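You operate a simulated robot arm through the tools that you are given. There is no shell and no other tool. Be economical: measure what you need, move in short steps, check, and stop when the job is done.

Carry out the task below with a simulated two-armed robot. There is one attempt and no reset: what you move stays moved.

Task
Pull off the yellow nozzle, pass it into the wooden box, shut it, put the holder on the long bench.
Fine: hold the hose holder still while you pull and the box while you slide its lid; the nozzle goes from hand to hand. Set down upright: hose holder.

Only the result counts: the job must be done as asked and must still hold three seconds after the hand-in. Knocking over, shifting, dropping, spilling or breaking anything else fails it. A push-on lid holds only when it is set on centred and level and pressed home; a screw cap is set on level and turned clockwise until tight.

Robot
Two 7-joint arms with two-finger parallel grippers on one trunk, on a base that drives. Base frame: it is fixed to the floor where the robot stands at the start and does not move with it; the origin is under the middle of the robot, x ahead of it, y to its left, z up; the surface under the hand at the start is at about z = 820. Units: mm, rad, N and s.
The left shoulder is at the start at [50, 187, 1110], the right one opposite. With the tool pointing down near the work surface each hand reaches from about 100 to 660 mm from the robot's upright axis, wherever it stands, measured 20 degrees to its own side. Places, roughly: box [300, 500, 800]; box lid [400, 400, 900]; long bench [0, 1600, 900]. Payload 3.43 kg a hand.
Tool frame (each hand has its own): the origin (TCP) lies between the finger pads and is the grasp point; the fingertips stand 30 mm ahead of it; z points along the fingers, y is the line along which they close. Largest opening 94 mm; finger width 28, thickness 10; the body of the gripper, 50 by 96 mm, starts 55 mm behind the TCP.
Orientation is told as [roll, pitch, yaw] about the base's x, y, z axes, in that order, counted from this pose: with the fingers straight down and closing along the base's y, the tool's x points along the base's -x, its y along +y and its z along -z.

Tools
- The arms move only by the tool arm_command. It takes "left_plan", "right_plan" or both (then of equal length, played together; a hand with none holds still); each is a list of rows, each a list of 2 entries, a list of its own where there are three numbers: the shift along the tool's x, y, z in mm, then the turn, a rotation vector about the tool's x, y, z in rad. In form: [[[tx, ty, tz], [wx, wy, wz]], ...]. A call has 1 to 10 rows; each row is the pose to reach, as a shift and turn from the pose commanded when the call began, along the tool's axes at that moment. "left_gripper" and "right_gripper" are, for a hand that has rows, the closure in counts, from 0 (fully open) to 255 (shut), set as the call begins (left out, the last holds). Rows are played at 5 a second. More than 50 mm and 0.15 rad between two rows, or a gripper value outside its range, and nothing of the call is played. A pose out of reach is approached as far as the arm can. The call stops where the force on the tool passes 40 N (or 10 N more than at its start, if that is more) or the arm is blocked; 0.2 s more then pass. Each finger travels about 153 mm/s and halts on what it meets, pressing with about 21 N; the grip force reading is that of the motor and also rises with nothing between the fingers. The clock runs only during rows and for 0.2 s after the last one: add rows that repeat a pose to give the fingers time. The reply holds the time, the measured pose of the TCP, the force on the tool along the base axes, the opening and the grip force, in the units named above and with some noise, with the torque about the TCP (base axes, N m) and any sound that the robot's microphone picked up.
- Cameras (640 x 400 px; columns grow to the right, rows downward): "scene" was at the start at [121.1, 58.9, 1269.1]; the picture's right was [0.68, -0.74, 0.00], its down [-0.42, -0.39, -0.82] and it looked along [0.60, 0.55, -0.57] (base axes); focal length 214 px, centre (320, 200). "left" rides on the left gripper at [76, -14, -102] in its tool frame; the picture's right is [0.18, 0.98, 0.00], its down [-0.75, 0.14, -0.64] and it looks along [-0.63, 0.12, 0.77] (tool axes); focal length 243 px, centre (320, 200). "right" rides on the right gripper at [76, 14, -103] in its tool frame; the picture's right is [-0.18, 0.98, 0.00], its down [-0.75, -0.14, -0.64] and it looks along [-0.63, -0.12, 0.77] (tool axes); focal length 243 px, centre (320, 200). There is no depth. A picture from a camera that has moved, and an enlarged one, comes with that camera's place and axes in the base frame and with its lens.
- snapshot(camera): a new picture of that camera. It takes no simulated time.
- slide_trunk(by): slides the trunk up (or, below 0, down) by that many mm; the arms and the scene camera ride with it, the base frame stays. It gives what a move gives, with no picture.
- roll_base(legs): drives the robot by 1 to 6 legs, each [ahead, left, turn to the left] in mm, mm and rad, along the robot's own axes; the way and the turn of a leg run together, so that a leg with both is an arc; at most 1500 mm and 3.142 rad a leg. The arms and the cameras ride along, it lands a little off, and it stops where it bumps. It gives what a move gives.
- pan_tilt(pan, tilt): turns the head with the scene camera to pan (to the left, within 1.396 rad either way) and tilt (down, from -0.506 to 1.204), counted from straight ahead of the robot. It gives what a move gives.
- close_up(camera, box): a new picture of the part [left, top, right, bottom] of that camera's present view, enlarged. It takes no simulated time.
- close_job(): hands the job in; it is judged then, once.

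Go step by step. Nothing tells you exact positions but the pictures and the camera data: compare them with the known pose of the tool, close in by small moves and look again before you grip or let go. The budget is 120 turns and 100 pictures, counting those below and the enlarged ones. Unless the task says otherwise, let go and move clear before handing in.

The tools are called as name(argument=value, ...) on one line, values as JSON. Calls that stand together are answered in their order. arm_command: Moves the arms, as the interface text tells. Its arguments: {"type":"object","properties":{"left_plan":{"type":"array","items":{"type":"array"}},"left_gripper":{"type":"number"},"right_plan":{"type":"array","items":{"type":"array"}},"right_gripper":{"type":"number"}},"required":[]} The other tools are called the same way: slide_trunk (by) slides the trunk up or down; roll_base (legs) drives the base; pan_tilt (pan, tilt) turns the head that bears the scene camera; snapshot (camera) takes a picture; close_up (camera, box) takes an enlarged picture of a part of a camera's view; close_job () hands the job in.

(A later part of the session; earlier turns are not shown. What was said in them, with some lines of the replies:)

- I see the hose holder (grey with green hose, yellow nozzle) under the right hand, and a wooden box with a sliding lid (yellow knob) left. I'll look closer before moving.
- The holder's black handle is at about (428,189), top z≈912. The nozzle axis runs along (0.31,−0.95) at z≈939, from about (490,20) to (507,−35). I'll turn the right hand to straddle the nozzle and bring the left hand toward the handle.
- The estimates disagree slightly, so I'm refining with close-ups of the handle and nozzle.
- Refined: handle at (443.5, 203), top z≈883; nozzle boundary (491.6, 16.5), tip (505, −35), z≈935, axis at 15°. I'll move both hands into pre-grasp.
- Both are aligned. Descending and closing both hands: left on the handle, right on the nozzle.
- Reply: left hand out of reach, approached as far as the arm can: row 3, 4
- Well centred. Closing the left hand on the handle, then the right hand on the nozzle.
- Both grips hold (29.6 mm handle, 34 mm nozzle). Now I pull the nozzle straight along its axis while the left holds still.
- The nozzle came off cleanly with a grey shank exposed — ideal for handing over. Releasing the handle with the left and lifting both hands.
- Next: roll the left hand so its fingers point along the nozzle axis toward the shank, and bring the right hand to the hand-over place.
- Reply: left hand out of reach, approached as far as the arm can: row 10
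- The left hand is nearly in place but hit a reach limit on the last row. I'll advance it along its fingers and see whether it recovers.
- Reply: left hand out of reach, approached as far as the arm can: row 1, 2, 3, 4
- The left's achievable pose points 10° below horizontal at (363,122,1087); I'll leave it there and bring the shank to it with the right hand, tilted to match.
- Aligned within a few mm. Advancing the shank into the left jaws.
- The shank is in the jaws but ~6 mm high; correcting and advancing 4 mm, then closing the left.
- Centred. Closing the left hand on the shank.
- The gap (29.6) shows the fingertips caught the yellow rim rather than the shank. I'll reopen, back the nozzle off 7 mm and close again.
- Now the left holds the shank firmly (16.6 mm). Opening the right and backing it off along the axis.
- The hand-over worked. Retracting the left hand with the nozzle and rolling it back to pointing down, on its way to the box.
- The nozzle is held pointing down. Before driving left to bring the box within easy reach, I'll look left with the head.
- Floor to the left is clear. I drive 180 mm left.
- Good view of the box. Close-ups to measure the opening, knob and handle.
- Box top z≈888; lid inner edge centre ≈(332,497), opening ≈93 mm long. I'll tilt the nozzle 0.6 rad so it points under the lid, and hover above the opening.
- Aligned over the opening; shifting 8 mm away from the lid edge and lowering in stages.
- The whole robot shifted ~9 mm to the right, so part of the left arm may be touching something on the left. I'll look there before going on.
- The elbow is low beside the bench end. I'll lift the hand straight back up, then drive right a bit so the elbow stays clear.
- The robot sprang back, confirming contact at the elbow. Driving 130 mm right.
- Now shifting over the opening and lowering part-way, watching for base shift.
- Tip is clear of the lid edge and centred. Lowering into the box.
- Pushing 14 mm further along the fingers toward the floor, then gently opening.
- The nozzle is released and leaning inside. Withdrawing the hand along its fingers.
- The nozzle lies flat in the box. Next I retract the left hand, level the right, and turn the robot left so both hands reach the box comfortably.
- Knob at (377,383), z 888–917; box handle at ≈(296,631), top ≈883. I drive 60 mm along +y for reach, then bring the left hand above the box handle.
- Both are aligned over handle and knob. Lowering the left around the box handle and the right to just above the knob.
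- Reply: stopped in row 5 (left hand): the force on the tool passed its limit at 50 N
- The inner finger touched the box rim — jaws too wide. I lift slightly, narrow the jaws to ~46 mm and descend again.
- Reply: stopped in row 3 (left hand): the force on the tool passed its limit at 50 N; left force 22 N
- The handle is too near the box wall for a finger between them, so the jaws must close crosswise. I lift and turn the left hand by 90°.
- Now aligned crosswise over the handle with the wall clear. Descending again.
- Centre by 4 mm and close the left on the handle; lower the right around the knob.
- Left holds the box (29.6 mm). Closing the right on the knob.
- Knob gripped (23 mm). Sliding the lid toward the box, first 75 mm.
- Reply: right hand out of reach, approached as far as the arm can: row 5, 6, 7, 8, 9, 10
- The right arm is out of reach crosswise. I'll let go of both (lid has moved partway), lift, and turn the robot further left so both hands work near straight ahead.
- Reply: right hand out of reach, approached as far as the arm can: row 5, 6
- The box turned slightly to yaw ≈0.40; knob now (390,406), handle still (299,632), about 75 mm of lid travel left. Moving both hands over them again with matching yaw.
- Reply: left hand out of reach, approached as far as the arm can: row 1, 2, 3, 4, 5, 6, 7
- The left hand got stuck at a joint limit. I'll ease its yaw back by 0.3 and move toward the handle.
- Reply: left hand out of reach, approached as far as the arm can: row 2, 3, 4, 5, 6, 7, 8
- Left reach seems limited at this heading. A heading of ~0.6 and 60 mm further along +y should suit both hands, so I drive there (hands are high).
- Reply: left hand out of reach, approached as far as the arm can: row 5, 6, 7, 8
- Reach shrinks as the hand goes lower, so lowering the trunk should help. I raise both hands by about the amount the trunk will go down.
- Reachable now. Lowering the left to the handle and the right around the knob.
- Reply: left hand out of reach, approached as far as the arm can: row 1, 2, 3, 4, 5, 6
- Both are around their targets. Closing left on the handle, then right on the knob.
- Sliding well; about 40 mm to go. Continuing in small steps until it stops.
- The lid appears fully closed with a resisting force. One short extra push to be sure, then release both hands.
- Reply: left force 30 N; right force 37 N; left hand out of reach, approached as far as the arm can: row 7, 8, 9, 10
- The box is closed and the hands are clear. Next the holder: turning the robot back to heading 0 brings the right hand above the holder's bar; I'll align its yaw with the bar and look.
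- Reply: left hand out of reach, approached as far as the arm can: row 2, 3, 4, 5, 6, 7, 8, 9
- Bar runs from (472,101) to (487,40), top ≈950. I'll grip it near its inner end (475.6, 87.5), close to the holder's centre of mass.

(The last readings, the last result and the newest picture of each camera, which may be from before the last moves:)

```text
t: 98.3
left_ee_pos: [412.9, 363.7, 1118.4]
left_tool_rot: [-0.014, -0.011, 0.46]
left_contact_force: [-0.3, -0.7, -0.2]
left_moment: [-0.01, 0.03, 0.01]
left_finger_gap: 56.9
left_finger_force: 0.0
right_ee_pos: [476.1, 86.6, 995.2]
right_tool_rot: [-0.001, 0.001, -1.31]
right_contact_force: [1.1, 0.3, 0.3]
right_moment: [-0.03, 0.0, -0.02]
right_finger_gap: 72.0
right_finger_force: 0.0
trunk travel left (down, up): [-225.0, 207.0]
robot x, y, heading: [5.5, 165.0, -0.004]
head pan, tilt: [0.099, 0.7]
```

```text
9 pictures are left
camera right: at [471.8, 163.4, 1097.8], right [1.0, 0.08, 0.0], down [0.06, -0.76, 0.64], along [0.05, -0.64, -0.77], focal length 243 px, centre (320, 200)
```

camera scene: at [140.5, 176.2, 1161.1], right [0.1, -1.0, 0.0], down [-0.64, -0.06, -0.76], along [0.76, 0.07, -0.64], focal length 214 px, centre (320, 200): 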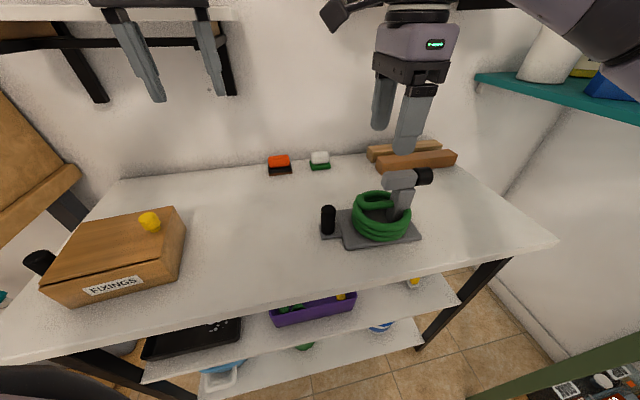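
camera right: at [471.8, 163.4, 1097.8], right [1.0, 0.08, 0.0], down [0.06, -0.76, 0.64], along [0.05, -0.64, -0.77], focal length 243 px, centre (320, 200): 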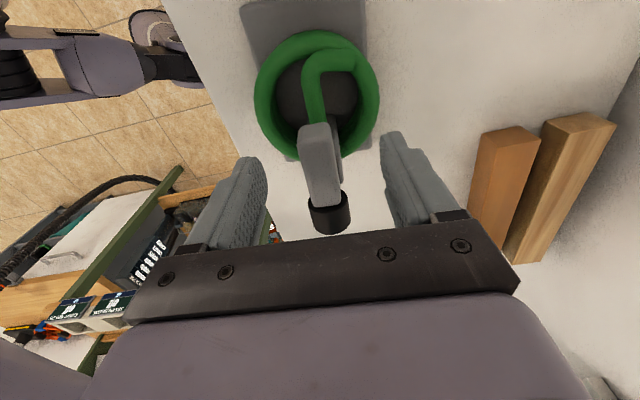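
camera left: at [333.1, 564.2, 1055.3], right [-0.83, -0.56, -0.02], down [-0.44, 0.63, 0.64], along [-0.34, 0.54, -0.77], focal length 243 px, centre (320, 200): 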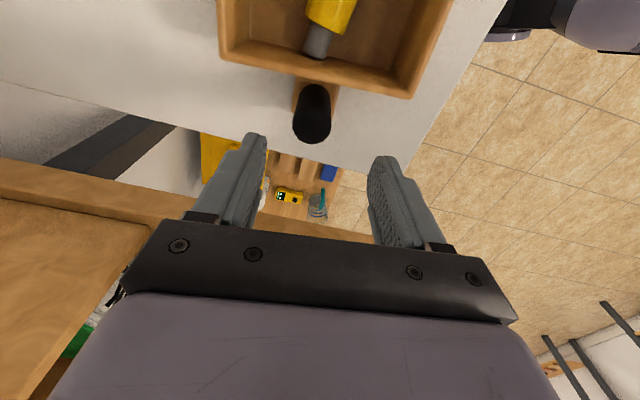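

Centred on the bar. Descending and gripping.

arm_command(right_plan=[[[0, 0, 20], [0, 0, 0]], [[0, 0, 40], [0, 0, 0]], [[0, 0, 55], [0, 0, 0]], [[0, 0, 66], [0, 0, 0]], [[0, 0, 66], [0, 0, 0]]])

arm_command(right_plan=[[[0, 0, 0], [0, 0, 0]], [[0, 0, 0], [0, 0, 0]], [[0, 0, 0], [0, 0, 0]], [[0, 0, 0], [0, 0, 0]]], right_gripper=255)

arm_command(right_plan=[[[0, 0, -8], [0, 0, 0]], [[0, 0, -15], [0, 0, 0]], [[0, 0, -15], [0, 0, 0]]])

close_up(camera="scene", box=[290, 100, 498, 260])

```text
t: 99.5
left_ee_pos: [414.1, 364.5, 1116.2]
left_tool_rot: [-0.012, -0.011, 0.46]
left_contact_force: [0.8, -0.9, 0.1]
left_moment: [0.02, -0.05, -0.02]
left_finger_gap: 57.1
left_finger_force: 0.0
right_ee_pos: [475.7, 86.8, 926.8]
right_tool_rot: [0.0, 0.001, -1.31]
right_contact_force: [0.6, -0.4, -0.7]
right_moment: [-0.01, -0.02, 0.0]
right_finger_gap: 71.7
right_finger_force: 0.0
trunk travel left (down, up): [-225.0, 207.0]
robot x, y, heading: [0.9, 166.9, -0.006]
head pan, tilt: [0.099, 0.7]
```

```text
t: 100.5
left_ee_pos: [414.7, 363.0, 1116.9]
left_tool_rot: [-0.012, -0.015, 0.461]
left_contact_force: [0.0, 0.6, -0.6]
left_moment: [0.02, -0.01, -0.01]
left_finger_gap: 57.2
left_finger_force: 0.0
right_ee_pos: [474.6, 86.5, 926.2]
right_tool_rot: [-0.001, 0.001, -1.309]
right_contact_force: [-1.4, -0.7, -0.8]
right_moment: [0.07, -0.04, -0.01]
right_finger_gap: 28.3
right_finger_force: 21.0
trunk travel left (down, up): [-225.0, 207.0]
robot x, y, heading: [0.6, 170.2, -0.006]
head pan, tilt: [0.099, 0.7]
```

```text
t: 101.3
left_ee_pos: [413.5, 362.8, 1117.5]
left_tool_rot: [-0.012, -0.014, 0.461]
left_contact_force: [0.5, 0.5, 0.1]
left_moment: [-0.01, 0.01, 0.03]
left_finger_gap: 57.2
left_finger_force: 0.0
right_ee_pos: [475.2, 86.8, 941.7]
right_tool_rot: [-0.001, 0.002, -1.308]
right_contact_force: [0.9, -0.6, -4.1]
right_moment: [0.0, -0.01, 0.01]
right_finger_gap: 28.1
right_finger_force: 20.9
trunk travel left (down, up): [-225.0, 207.0]
robot x, y, heading: [1.0, 171.5, 0.001]
head pan, tilt: [0.099, 0.7]
```

```text
2.50 times, centred on (394, 180) of scene
camera zoom: at [140.8, 176.2, 1161.0], right [0.1, -1.0, 0.0], down [-0.64, -0.06, -0.76], along [0.76, 0.07, -0.64], focal length 536 px, centre (135, 250)
```

zoom: 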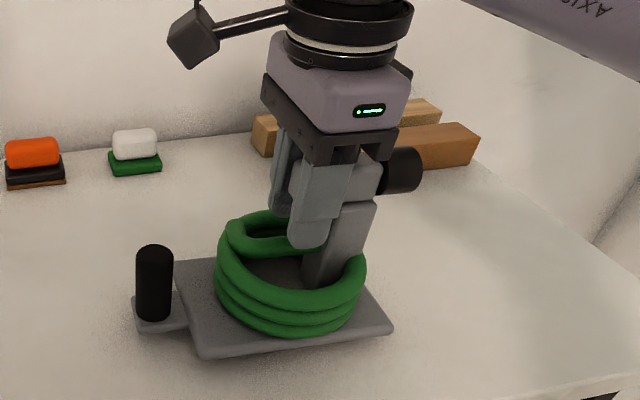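

The holder lifts cleanly, balanced and light. I raise it well clear with the trunk, then take a detour back-left around the bench corner.

arm_command(right_plan=[[[0, 0, -15], [0, 0, 0]], [[0, 0, -30], [0, 0, 0]], [[0, 0, -40], [0, 0, 0]]])

roll_base(legs=[[-200, 170, 0]])

slide_trunk(by=190)

roll_base(legs=[[-200, 160, 0]])

pan_tilt(pan=1.1, tilt=0.55)

snapshot(camera="scene")

```text
t: 102.1
left_ee_pos: [413.7, 364.0, 1116.7]
left_tool_rot: [-0.012, -0.012, 0.46]
left_contact_force: [0.1, 1.1, -0.2]
left_moment: [0.01, 0.04, 0.0]
left_finger_gap: 57.4
left_finger_force: 0.2
right_ee_pos: [475.0, 88.5, 981.9]
right_tool_rot: [-0.003, 0.001, -1.308]
right_contact_force: [-0.5, 0.3, -4.8]
right_moment: [-0.04, 0.0, 0.04]
right_finger_gap: 28.1
right_finger_force: 21.4
trunk travel left (down, up): [-225.0, 207.0]
robot x, y, heading: [-1.0, 171.1, -0.005]
head pan, tilt: [0.099, 0.7]
```

```text
t: 104.3
left_ee_pos: [215.9, 534.9, 1117.9]
left_tool_rot: [-0.012, -0.01, 0.46]
left_contact_force: [0.1, 0.3, -0.2]
left_moment: [0.02, 0.0, 0.01]
left_finger_gap: 57.1
left_finger_force: 0.0
right_ee_pos: [277.3, 258.7, 982.2]
right_tool_rot: [-0.001, 0.001, -1.308]
right_contact_force: [-0.4, 0.2, -3.9]
right_moment: [0.01, -0.01, 0.02]
right_finger_gap: 28.1
right_finger_force: 20.8
trunk travel left (down, up): [-225.0, 207.0]
robot x, y, heading: [-196.2, 339.5, -0.003]
head pan, tilt: [0.099, 0.7]
```

```text
t: 106.3
left_ee_pos: [215.8, 533.9, 1307.4]
left_tool_rot: [-0.011, -0.012, 0.46]
left_contact_force: [-0.7, -0.3, 0.8]
left_moment: [-0.01, 0.01, 0.0]
left_finger_gap: 57.1
left_finger_force: 0.0
right_ee_pos: [277.9, 260.0, 1172.1]
right_tool_rot: [-0.002, 0.003, -1.31]
right_contact_force: [-0.1, 0.9, -4.8]
right_moment: [0.02, 0.01, 0.01]
right_finger_gap: 28.1
right_finger_force: 21.0
trunk travel left (down, up): [-415.0, 17.0]
robot x, y, heading: [-201.8, 341.5, -0.001]
head pan, tilt: [0.099, 0.7]
```

```text
t: 108.4
left_ee_pos: [15.8, 690.5, 1306.6]
left_tool_rot: [-0.011, -0.011, 0.459]
left_contact_force: [0.0, 0.7, 0.2]
left_moment: [-0.03, -0.03, -0.03]
left_finger_gap: 57.3
left_finger_force: 0.1
right_ee_pos: [78.6, 415.3, 1172.9]
right_tool_rot: [-0.002, 0.0, -1.311]
right_contact_force: [-0.8, 0.0, -4.8]
right_moment: [0.0, -0.01, -0.02]
right_finger_gap: 28.5
right_finger_force: 21.1
trunk travel left (down, up): [-415.0, 17.0]
robot x, y, heading: [-395.5, 496.8, -0.006]
head pan, tilt: [0.099, 0.7]
```

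```text
t: 109.6
left_ee_pos: [16.3, 691.3, 1307.3]
left_tool_rot: [-0.012, -0.012, 0.46]
left_contact_force: [0.2, 0.0, 0.3]
left_moment: [0.0, 0.04, 0.0]
left_finger_gap: 57.1
left_finger_force: 0.1
right_ee_pos: [79.8, 414.6, 1172.2]
right_tool_rot: [-0.001, 0.002, -1.308]
right_contact_force: [-0.6, 0.4, -4.3]
right_moment: [0.03, 0.02, 0.02]
right_finger_gap: 28.2
right_finger_force: 20.7
trunk travel left (down, up): [-415.0, 17.0]
robot x, y, heading: [-396.4, 495.2, -0.002]
head pan, tilt: [1.1, 0.55]
```

```text
7 pictures are left
camera scene: at [-299.4, 574.8, 1364.2], right [0.89, -0.46, 0.0], down [-0.24, -0.46, -0.85], along [0.39, 0.76, -0.52], focal length 214 px, centre (320, 200)
```

scene: 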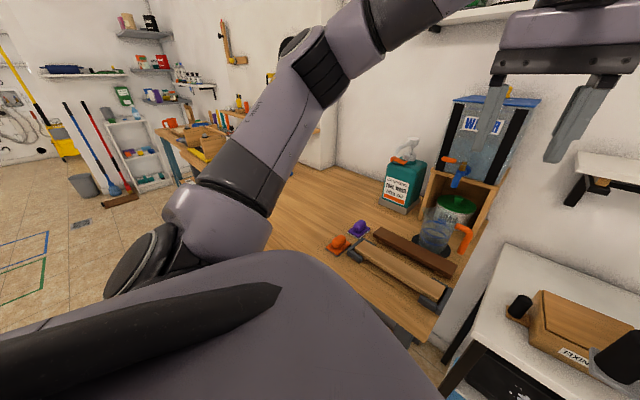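

The bench area between the clamps (y≈1010) and the tools (y≈1450) is clear. I drive left with the holder high so that it ends above about (40,1210).

roll_base(legs=[[-40, 300, 0], [0, 495, 0]])

pan_tilt(pan=0.0, tilt=0.8)

snapshot(camera="scene")

```text
t: 116.7
left_ee_pos: [-55.3, 1437.8, 1307.6]
left_tool_rot: [-0.011, -0.012, 0.461]
left_contact_force: [-0.1, 0.4, -0.2]
left_moment: [-0.03, -0.02, -0.02]
left_finger_gap: 57.2
left_finger_force: 0.0
right_ee_pos: [7.4, 1160.7, 1170.5]
right_tool_rot: [-0.004, -0.001, -1.306]
right_contact_force: [0.1, -0.1, -3.8]
right_moment: [0.01, 0.06, 0.0]
right_finger_gap: 28.0
right_finger_force: 20.8
trunk travel left (down, up): [-415.0, 17.0]
robot x, y, heading: [-466.7, 1237.4, -0.0]
head pan, tilt: [1.1, 0.55]
stopped in leg 2: the robot was blocked; the commanded pose is now the measured one
```

```text
t: 118.0
left_ee_pos: [-55.6, 1436.3, 1306.7]
left_tool_rot: [-0.014, -0.013, 0.462]
left_contact_force: [0.2, 0.3, 0.1]
left_moment: [-0.02, -0.02, 0.02]
left_finger_gap: 57.3
left_finger_force: 0.1
right_ee_pos: [8.9, 1159.7, 1172.5]
right_tool_rot: [-0.002, 0.0, -1.305]
right_contact_force: [-0.8, 0.4, -4.6]
right_moment: [-0.01, -0.02, -0.02]
right_finger_gap: 28.4
right_finger_force: 21.1
trunk travel left (down, up): [-415.0, 17.0]
robot x, y, heading: [-467.3, 1239.0, 0.0]
head pan, tilt: [0.0, 0.799]
```

```text
6 pictures are left
camera scene: at [-331.3, 1239.4, 1342.8], right [0.0, -1.0, 0.0], down [-0.72, 0.0, -0.7], along [0.7, 0.0, -0.72], focal length 214 px, centre (320, 200)
```

scene: 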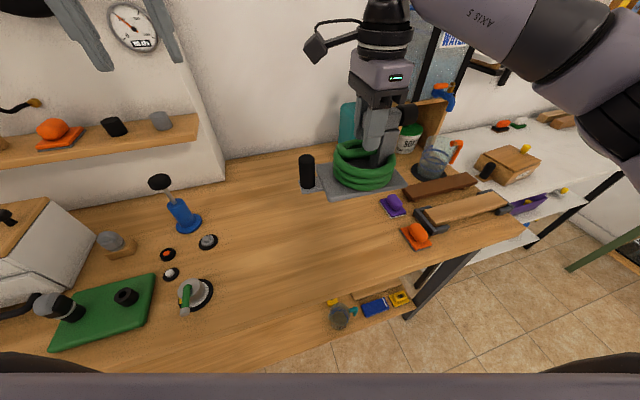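

The robot stopped against something low at the bench front, but nothing looks displaced and the holder hangs above a clear spot. I shift it 40 mm further from the clamps and lower it.

arm_command(right_plan=[[[14, 0, 0], [0, 0, 0]], [[28, 0, 0], [0, 0, 0]], [[40, 0, 15], [0, 0, 0]], [[40, 0, 35], [0, 0, 0]], [[40, 0, 55], [0, 0, 0]], [[40, 0, 75], [0, 0, 0]], [[40, 0, 95], [0, 0, 0]], [[40, 0, 115], [0, 0, 0]], [[40, 0, 115], [0, 0, 0]]])

close_up(camera="scene", box=[240, 120, 480, 270])

```text
t: 120.0
left_ee_pos: [-55.1, 1435.4, 1307.8]
left_tool_rot: [-0.012, -0.011, 0.464]
left_contact_force: [-1.4, -0.2, 0.1]
left_moment: [0.0, 0.03, -0.01]
left_finger_gap: 57.3
left_finger_force: 0.0
right_ee_pos: [-3.7, 1200.3, 1056.1]
right_tool_rot: [-0.001, -0.001, -1.306]
right_contact_force: [-0.1, -0.4, -4.8]
right_moment: [0.0, -0.01, -0.03]
right_finger_gap: 28.1
right_finger_force: 20.9
trunk travel left (down, up): [-415.0, 17.0]
robot x, y, heading: [-466.9, 1239.7, -0.001]
head pan, tilt: [0.0, 0.799]
```

```text
2.67 times, centred on (360, 195) of scene
camera zoom: at [-331.5, 1239.4, 1342.8], right [0.0, -1.0, 0.0], down [-0.72, 0.0, -0.7], along [0.7, 0.0, -0.72], focal length 572 px, centre (213, 213)
```

zoom: 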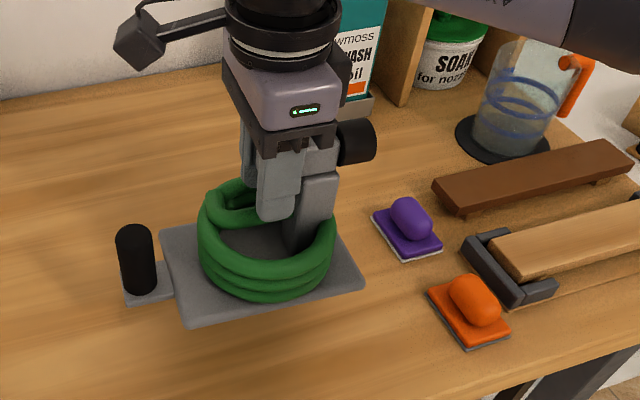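

Clear all around. Lowering carefully until it touches.

arm_command(right_plan=[[[0, 0, 10], [0, 0, 0]], [[0, 0, 20], [0, 0, 0]], [[0, 0, 28], [0, 0, 0]], [[0, 0, 34], [0, 0, 0]], [[0, 0, 34], [0, 0, 0]]])

arm_command(right_plan=[[[0, 0, 3], [0, 0, 0]], [[0, 0, 6], [0, 0, 0]], [[0, 0, 9], [0, 0, 0]]])

```text
t: 121.2
left_ee_pos: [-56.1, 1436.3, 1307.7]
left_tool_rot: [-0.013, -0.012, 0.463]
left_contact_force: [0.3, -0.8, -0.5]
left_moment: [0.02, 0.02, 0.0]
left_finger_gap: 57.1
left_finger_force: 0.1
right_ee_pos: [-2.1, 1199.5, 1022.2]
right_tool_rot: [-0.003, 0.0, -1.308]
right_contact_force: [0.1, 0.2, -4.3]
right_moment: [-0.02, 0.01, 0.03]
right_finger_gap: 28.3
right_finger_force: 21.2
trunk travel left (down, up): [-415.0, 17.0]
robot x, y, heading: [-470.4, 1240.3, 0.003]
head pan, tilt: [0.0, 0.799]
```

```text
t: 122.0
left_ee_pos: [-54.7, 1435.6, 1306.6]
left_tool_rot: [-0.013, -0.012, 0.462]
left_contact_force: [-0.3, -0.1, 0.4]
left_moment: [0.0, 0.01, 0.0]
left_finger_gap: 57.2
left_finger_force: 0.1
right_ee_pos: [-2.1, 1198.3, 1013.6]
right_tool_rot: [-0.001, -0.001, -1.305]
right_contact_force: [-0.3, -0.9, -4.1]
right_moment: [-0.04, -0.01, -0.06]
right_finger_gap: 28.3
right_finger_force: 21.6
trunk travel left (down, up): [-415.0, 17.0]
robot x, y, heading: [-471.5, 1242.4, -0.002]
head pan, tilt: [0.0, 0.799]
```

arm_command(right_plan=[[[0, 0, 3], [0, 0, 0]], [[0, 0, 6], [0, 0, 0]]])

arm_command(right_plan=[[[0, 0, 2], [0, 0, 0]], [[0, 0, 4], [0, 0, 0]]])

```text
t: 122.6
left_ee_pos: [-55.8, 1436.2, 1306.7]
left_tool_rot: [-0.011, -0.013, 0.463]
left_contact_force: [-0.1, 0.6, 0.8]
left_moment: [0.02, 0.0, 0.0]
left_finger_gap: 57.3
left_finger_force: 0.1
right_ee_pos: [-3.0, 1197.5, 1007.2]
right_tool_rot: [-0.001, 0.0, -1.306]
right_contact_force: [-0.2, -0.2, -4.3]
right_moment: [-0.03, 0.02, -0.04]
right_finger_gap: 28.2
right_finger_force: 20.9
trunk travel left (down, up): [-415.0, 17.0]
robot x, y, heading: [-465.4, 1238.7, -0.004]
head pan, tilt: [0.0, 0.799]
```

```text
t: 123.2
left_ee_pos: [-56.5, 1436.7, 1306.5]
left_tool_rot: [-0.012, -0.013, 0.463]
left_contact_force: [-0.2, -0.4, -0.7]
left_moment: [-0.02, -0.02, -0.01]
left_finger_gap: 57.1
left_finger_force: 0.1
right_ee_pos: [-2.9, 1198.3, 1004.1]
right_tool_rot: [-0.003, 0.0, -1.306]
right_contact_force: [0.6, 0.0, -4.8]
right_moment: [0.0, 0.02, -0.01]
right_finger_gap: 28.3
right_finger_force: 20.9
trunk travel left (down, up): [-415.0, 17.0]
robot x, y, heading: [-469.1, 1240.1, -0.001]
head pan, tilt: [0.0, 0.799]
```

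The holder (4.5 N) is still hanging free at TCP z≈1004. Continuing in 2 mm steps.

arm_command(right_plan=[[[0, 0, 2], [0, 0, 0]], [[0, 0, 4], [0, 0, 0]]])

arm_command(right_plan=[[[0, 0, 2], [0, 0, 0]], [[0, 0, 4], [0, 0, 0]]])

close_up(camera="scene", box=[240, 140, 420, 270])

```text
t: 123.8
left_ee_pos: [-55.4, 1436.8, 1307.3]
left_tool_rot: [-0.012, -0.014, 0.461]
left_contact_force: [0.0, -1.0, 0.2]
left_moment: [0.02, -0.01, -0.03]
left_finger_gap: 57.3
left_finger_force: 0.0
right_ee_pos: [-2.9, 1199.5, 998.9]
right_tool_rot: [-0.003, -0.001, -1.306]
right_contact_force: [0.3, 0.1, -5.1]
right_moment: [-0.04, 0.0, -0.02]
right_finger_gap: 28.2
right_finger_force: 21.2
trunk travel left (down, up): [-415.0, 17.0]
robot x, y, heading: [-466.1, 1239.4, -0.003]
head pan, tilt: [0.0, 0.799]
```

```text
t: 124.4
left_ee_pos: [-56.4, 1436.3, 1305.9]
left_tool_rot: [-0.013, -0.013, 0.46]
left_contact_force: [0.1, 0.5, 0.2]
left_moment: [0.0, -0.02, 0.01]
left_finger_gap: 57.3
left_finger_force: 0.0
right_ee_pos: [-3.6, 1199.8, 995.5]
right_tool_rot: [-0.003, 0.0, -1.304]
right_contact_force: [0.1, 0.3, -4.0]
right_moment: [0.0, 0.0, 0.02]
right_finger_gap: 28.5
right_finger_force: 21.6
trunk travel left (down, up): [-415.0, 17.0]
robot x, y, heading: [-467.9, 1241.0, -0.003]
head pan, tilt: [0.0, 0.799]
```

```text
3.08 times, centred on (330, 205) of scene
camera zoom: at [-331.4, 1239.4, 1342.8], right [0.0, -1.0, 0.0], down [-0.72, 0.0, -0.7], along [0.7, 0.0, -0.72], focal length 660 px, centre (289, 185)
```

zoom: 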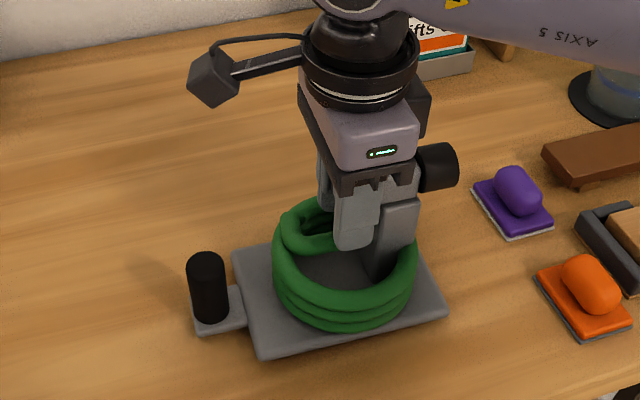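

arm_command(right_plan=[[[0, 0, 2], [0, 0, 0]], [[0, 0, 4], [0, 0, 0]], [[0, 0, 5], [0, 0, 0]]])

```text
t: 125.2
left_ee_pos: [-55.4, 1435.3, 1306.0]
left_tool_rot: [-0.013, -0.012, 0.463]
left_contact_force: [0.2, 0.5, 0.3]
left_moment: [-0.02, -0.04, -0.01]
left_finger_gap: 57.2
left_finger_force: 0.1
right_ee_pos: [-3.6, 1199.0, 991.6]
right_tool_rot: [-0.002, 0.001, -1.305]
right_contact_force: [0.4, -0.4, -5.0]
right_moment: [0.0, -0.01, 0.01]
right_finger_gap: 28.2
right_finger_force: 21.0
trunk travel left (down, up): [-415.0, 17.0]
robot x, y, heading: [-467.4, 1243.8, 0.005]
head pan, tilt: [0.0, 0.799]
```

arm_command(right_plan=[[[0, 0, 2], [0, 0, 0]], [[0, 0, 4], [0, 0, 0]], [[0, 0, 5], [0, 0, 0]]])

```text
t: 126.0
left_ee_pos: [-55.8, 1436.0, 1308.1]
left_tool_rot: [-0.013, -0.015, 0.462]
left_contact_force: [0.3, 0.4, 0.1]
left_moment: [0.0, 0.03, 0.05]
left_finger_gap: 57.0
left_finger_force: 0.1
right_ee_pos: [-3.0, 1199.4, 987.4]
right_tool_rot: [0.001, 0.001, -1.309]
right_contact_force: [-0.1, -3.1, 6.9]
right_moment: [0.49, 0.17, 0.0]
right_finger_gap: 28.2
right_finger_force: 20.4
trunk travel left (down, up): [-415.0, 17.0]
robot x, y, heading: [-467.5, 1238.1, -0.003]
head pan, tilt: [0.0, 0.799]
```

It touches now (+7 N). One more millimetre, then open and lift clear.

arm_command(right_plan=[[[0, 0, 1], [0, 0, 0]], [[0, 0, 1.5], [0, 0, 0]]])

arm_command(right_plan=[[[0, 0, 0], [0, 0, 0]], [[0, 0, 0], [0, 0, 0]], [[0, 0, 0], [0, 0, 0]], [[0, 0, -15], [0, 0, 0]], [[0, 0, -40], [0, 0, 0]], [[0, 0, -80], [0, 0, 0]], [[0, 0, -120], [0, 0, 0]], [[0, 0, -160], [0, 0, 0]]], right_gripper=80)

snapshot(camera="scene")

```text
t: 126.6
left_ee_pos: [-56.2, 1434.6, 1308.4]
left_tool_rot: [-0.013, -0.013, 0.463]
left_contact_force: [0.6, -0.4, 0.7]
left_moment: [-0.01, 0.01, 0.02]
left_finger_gap: 57.3
left_finger_force: 0.0
right_ee_pos: [-3.3, 1199.0, 984.8]
right_tool_rot: [0.002, -0.002, -1.307]
right_contact_force: [3.0, -4.0, 16.4]
right_moment: [-0.14, 0.04, 0.02]
right_finger_gap: 28.5
right_finger_force: 21.3
trunk travel left (down, up): [-415.0, 17.0]
robot x, y, heading: [-467.2, 1239.1, 0.0]
head pan, tilt: [0.0, 0.799]
```

```text
t: 128.4
left_ee_pos: [-56.7, 1435.7, 1307.7]
left_tool_rot: [-0.013, -0.013, 0.462]
left_contact_force: [0.0, 0.2, -0.2]
left_moment: [-0.01, -0.05, 0.02]
left_finger_gap: 57.3
left_finger_force: 0.0
right_ee_pos: [-3.1, 1198.7, 1145.7]
right_tool_rot: [-0.004, 0.002, -1.305]
right_contact_force: [-0.9, -0.2, 0.3]
right_moment: [-0.01, -0.02, 0.02]
right_finger_gap: 64.4
right_finger_force: 0.0
trunk travel left (down, up): [-415.0, 17.0]
robot x, y, heading: [-469.2, 1241.1, -0.0]
head pan, tilt: [0.0, 0.799]
```

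```text
3 pictures are left
camera scene: at [-332.1, 1239.5, 1342.9], right [0.0, -1.0, 0.0], down [-0.72, 0.0, -0.7], along [0.7, 0.0, -0.72], focal length 214 px, centre (320, 200)
```

scene: 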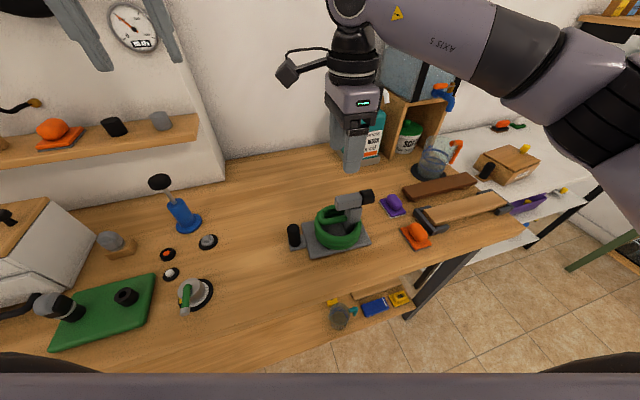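

The holder stands upright on the long bench, the box is still closed on the table, and both hands are clear. Handing in.

close_job()

```text
The job is handed in.
```

The nozzle is off and inside the closed wooden box, and the hose holder is standing upright on the long bench. I don't have the verdict on the hand-in yet.

- **Nozzle:** I pulled it off with the right hand while the left held the holder still. It then passed hand to hand and into the box.
- **Box:** The left hand held it while the right slid the lid fully home. On a first attempt to close the lid, the box turned about 8° on the table.
- **Contacts:** The left elbow touched the end of the bench once. The base was also blocked once near the bench front while driving. I saw nothing displaced in the pictures afterwards.
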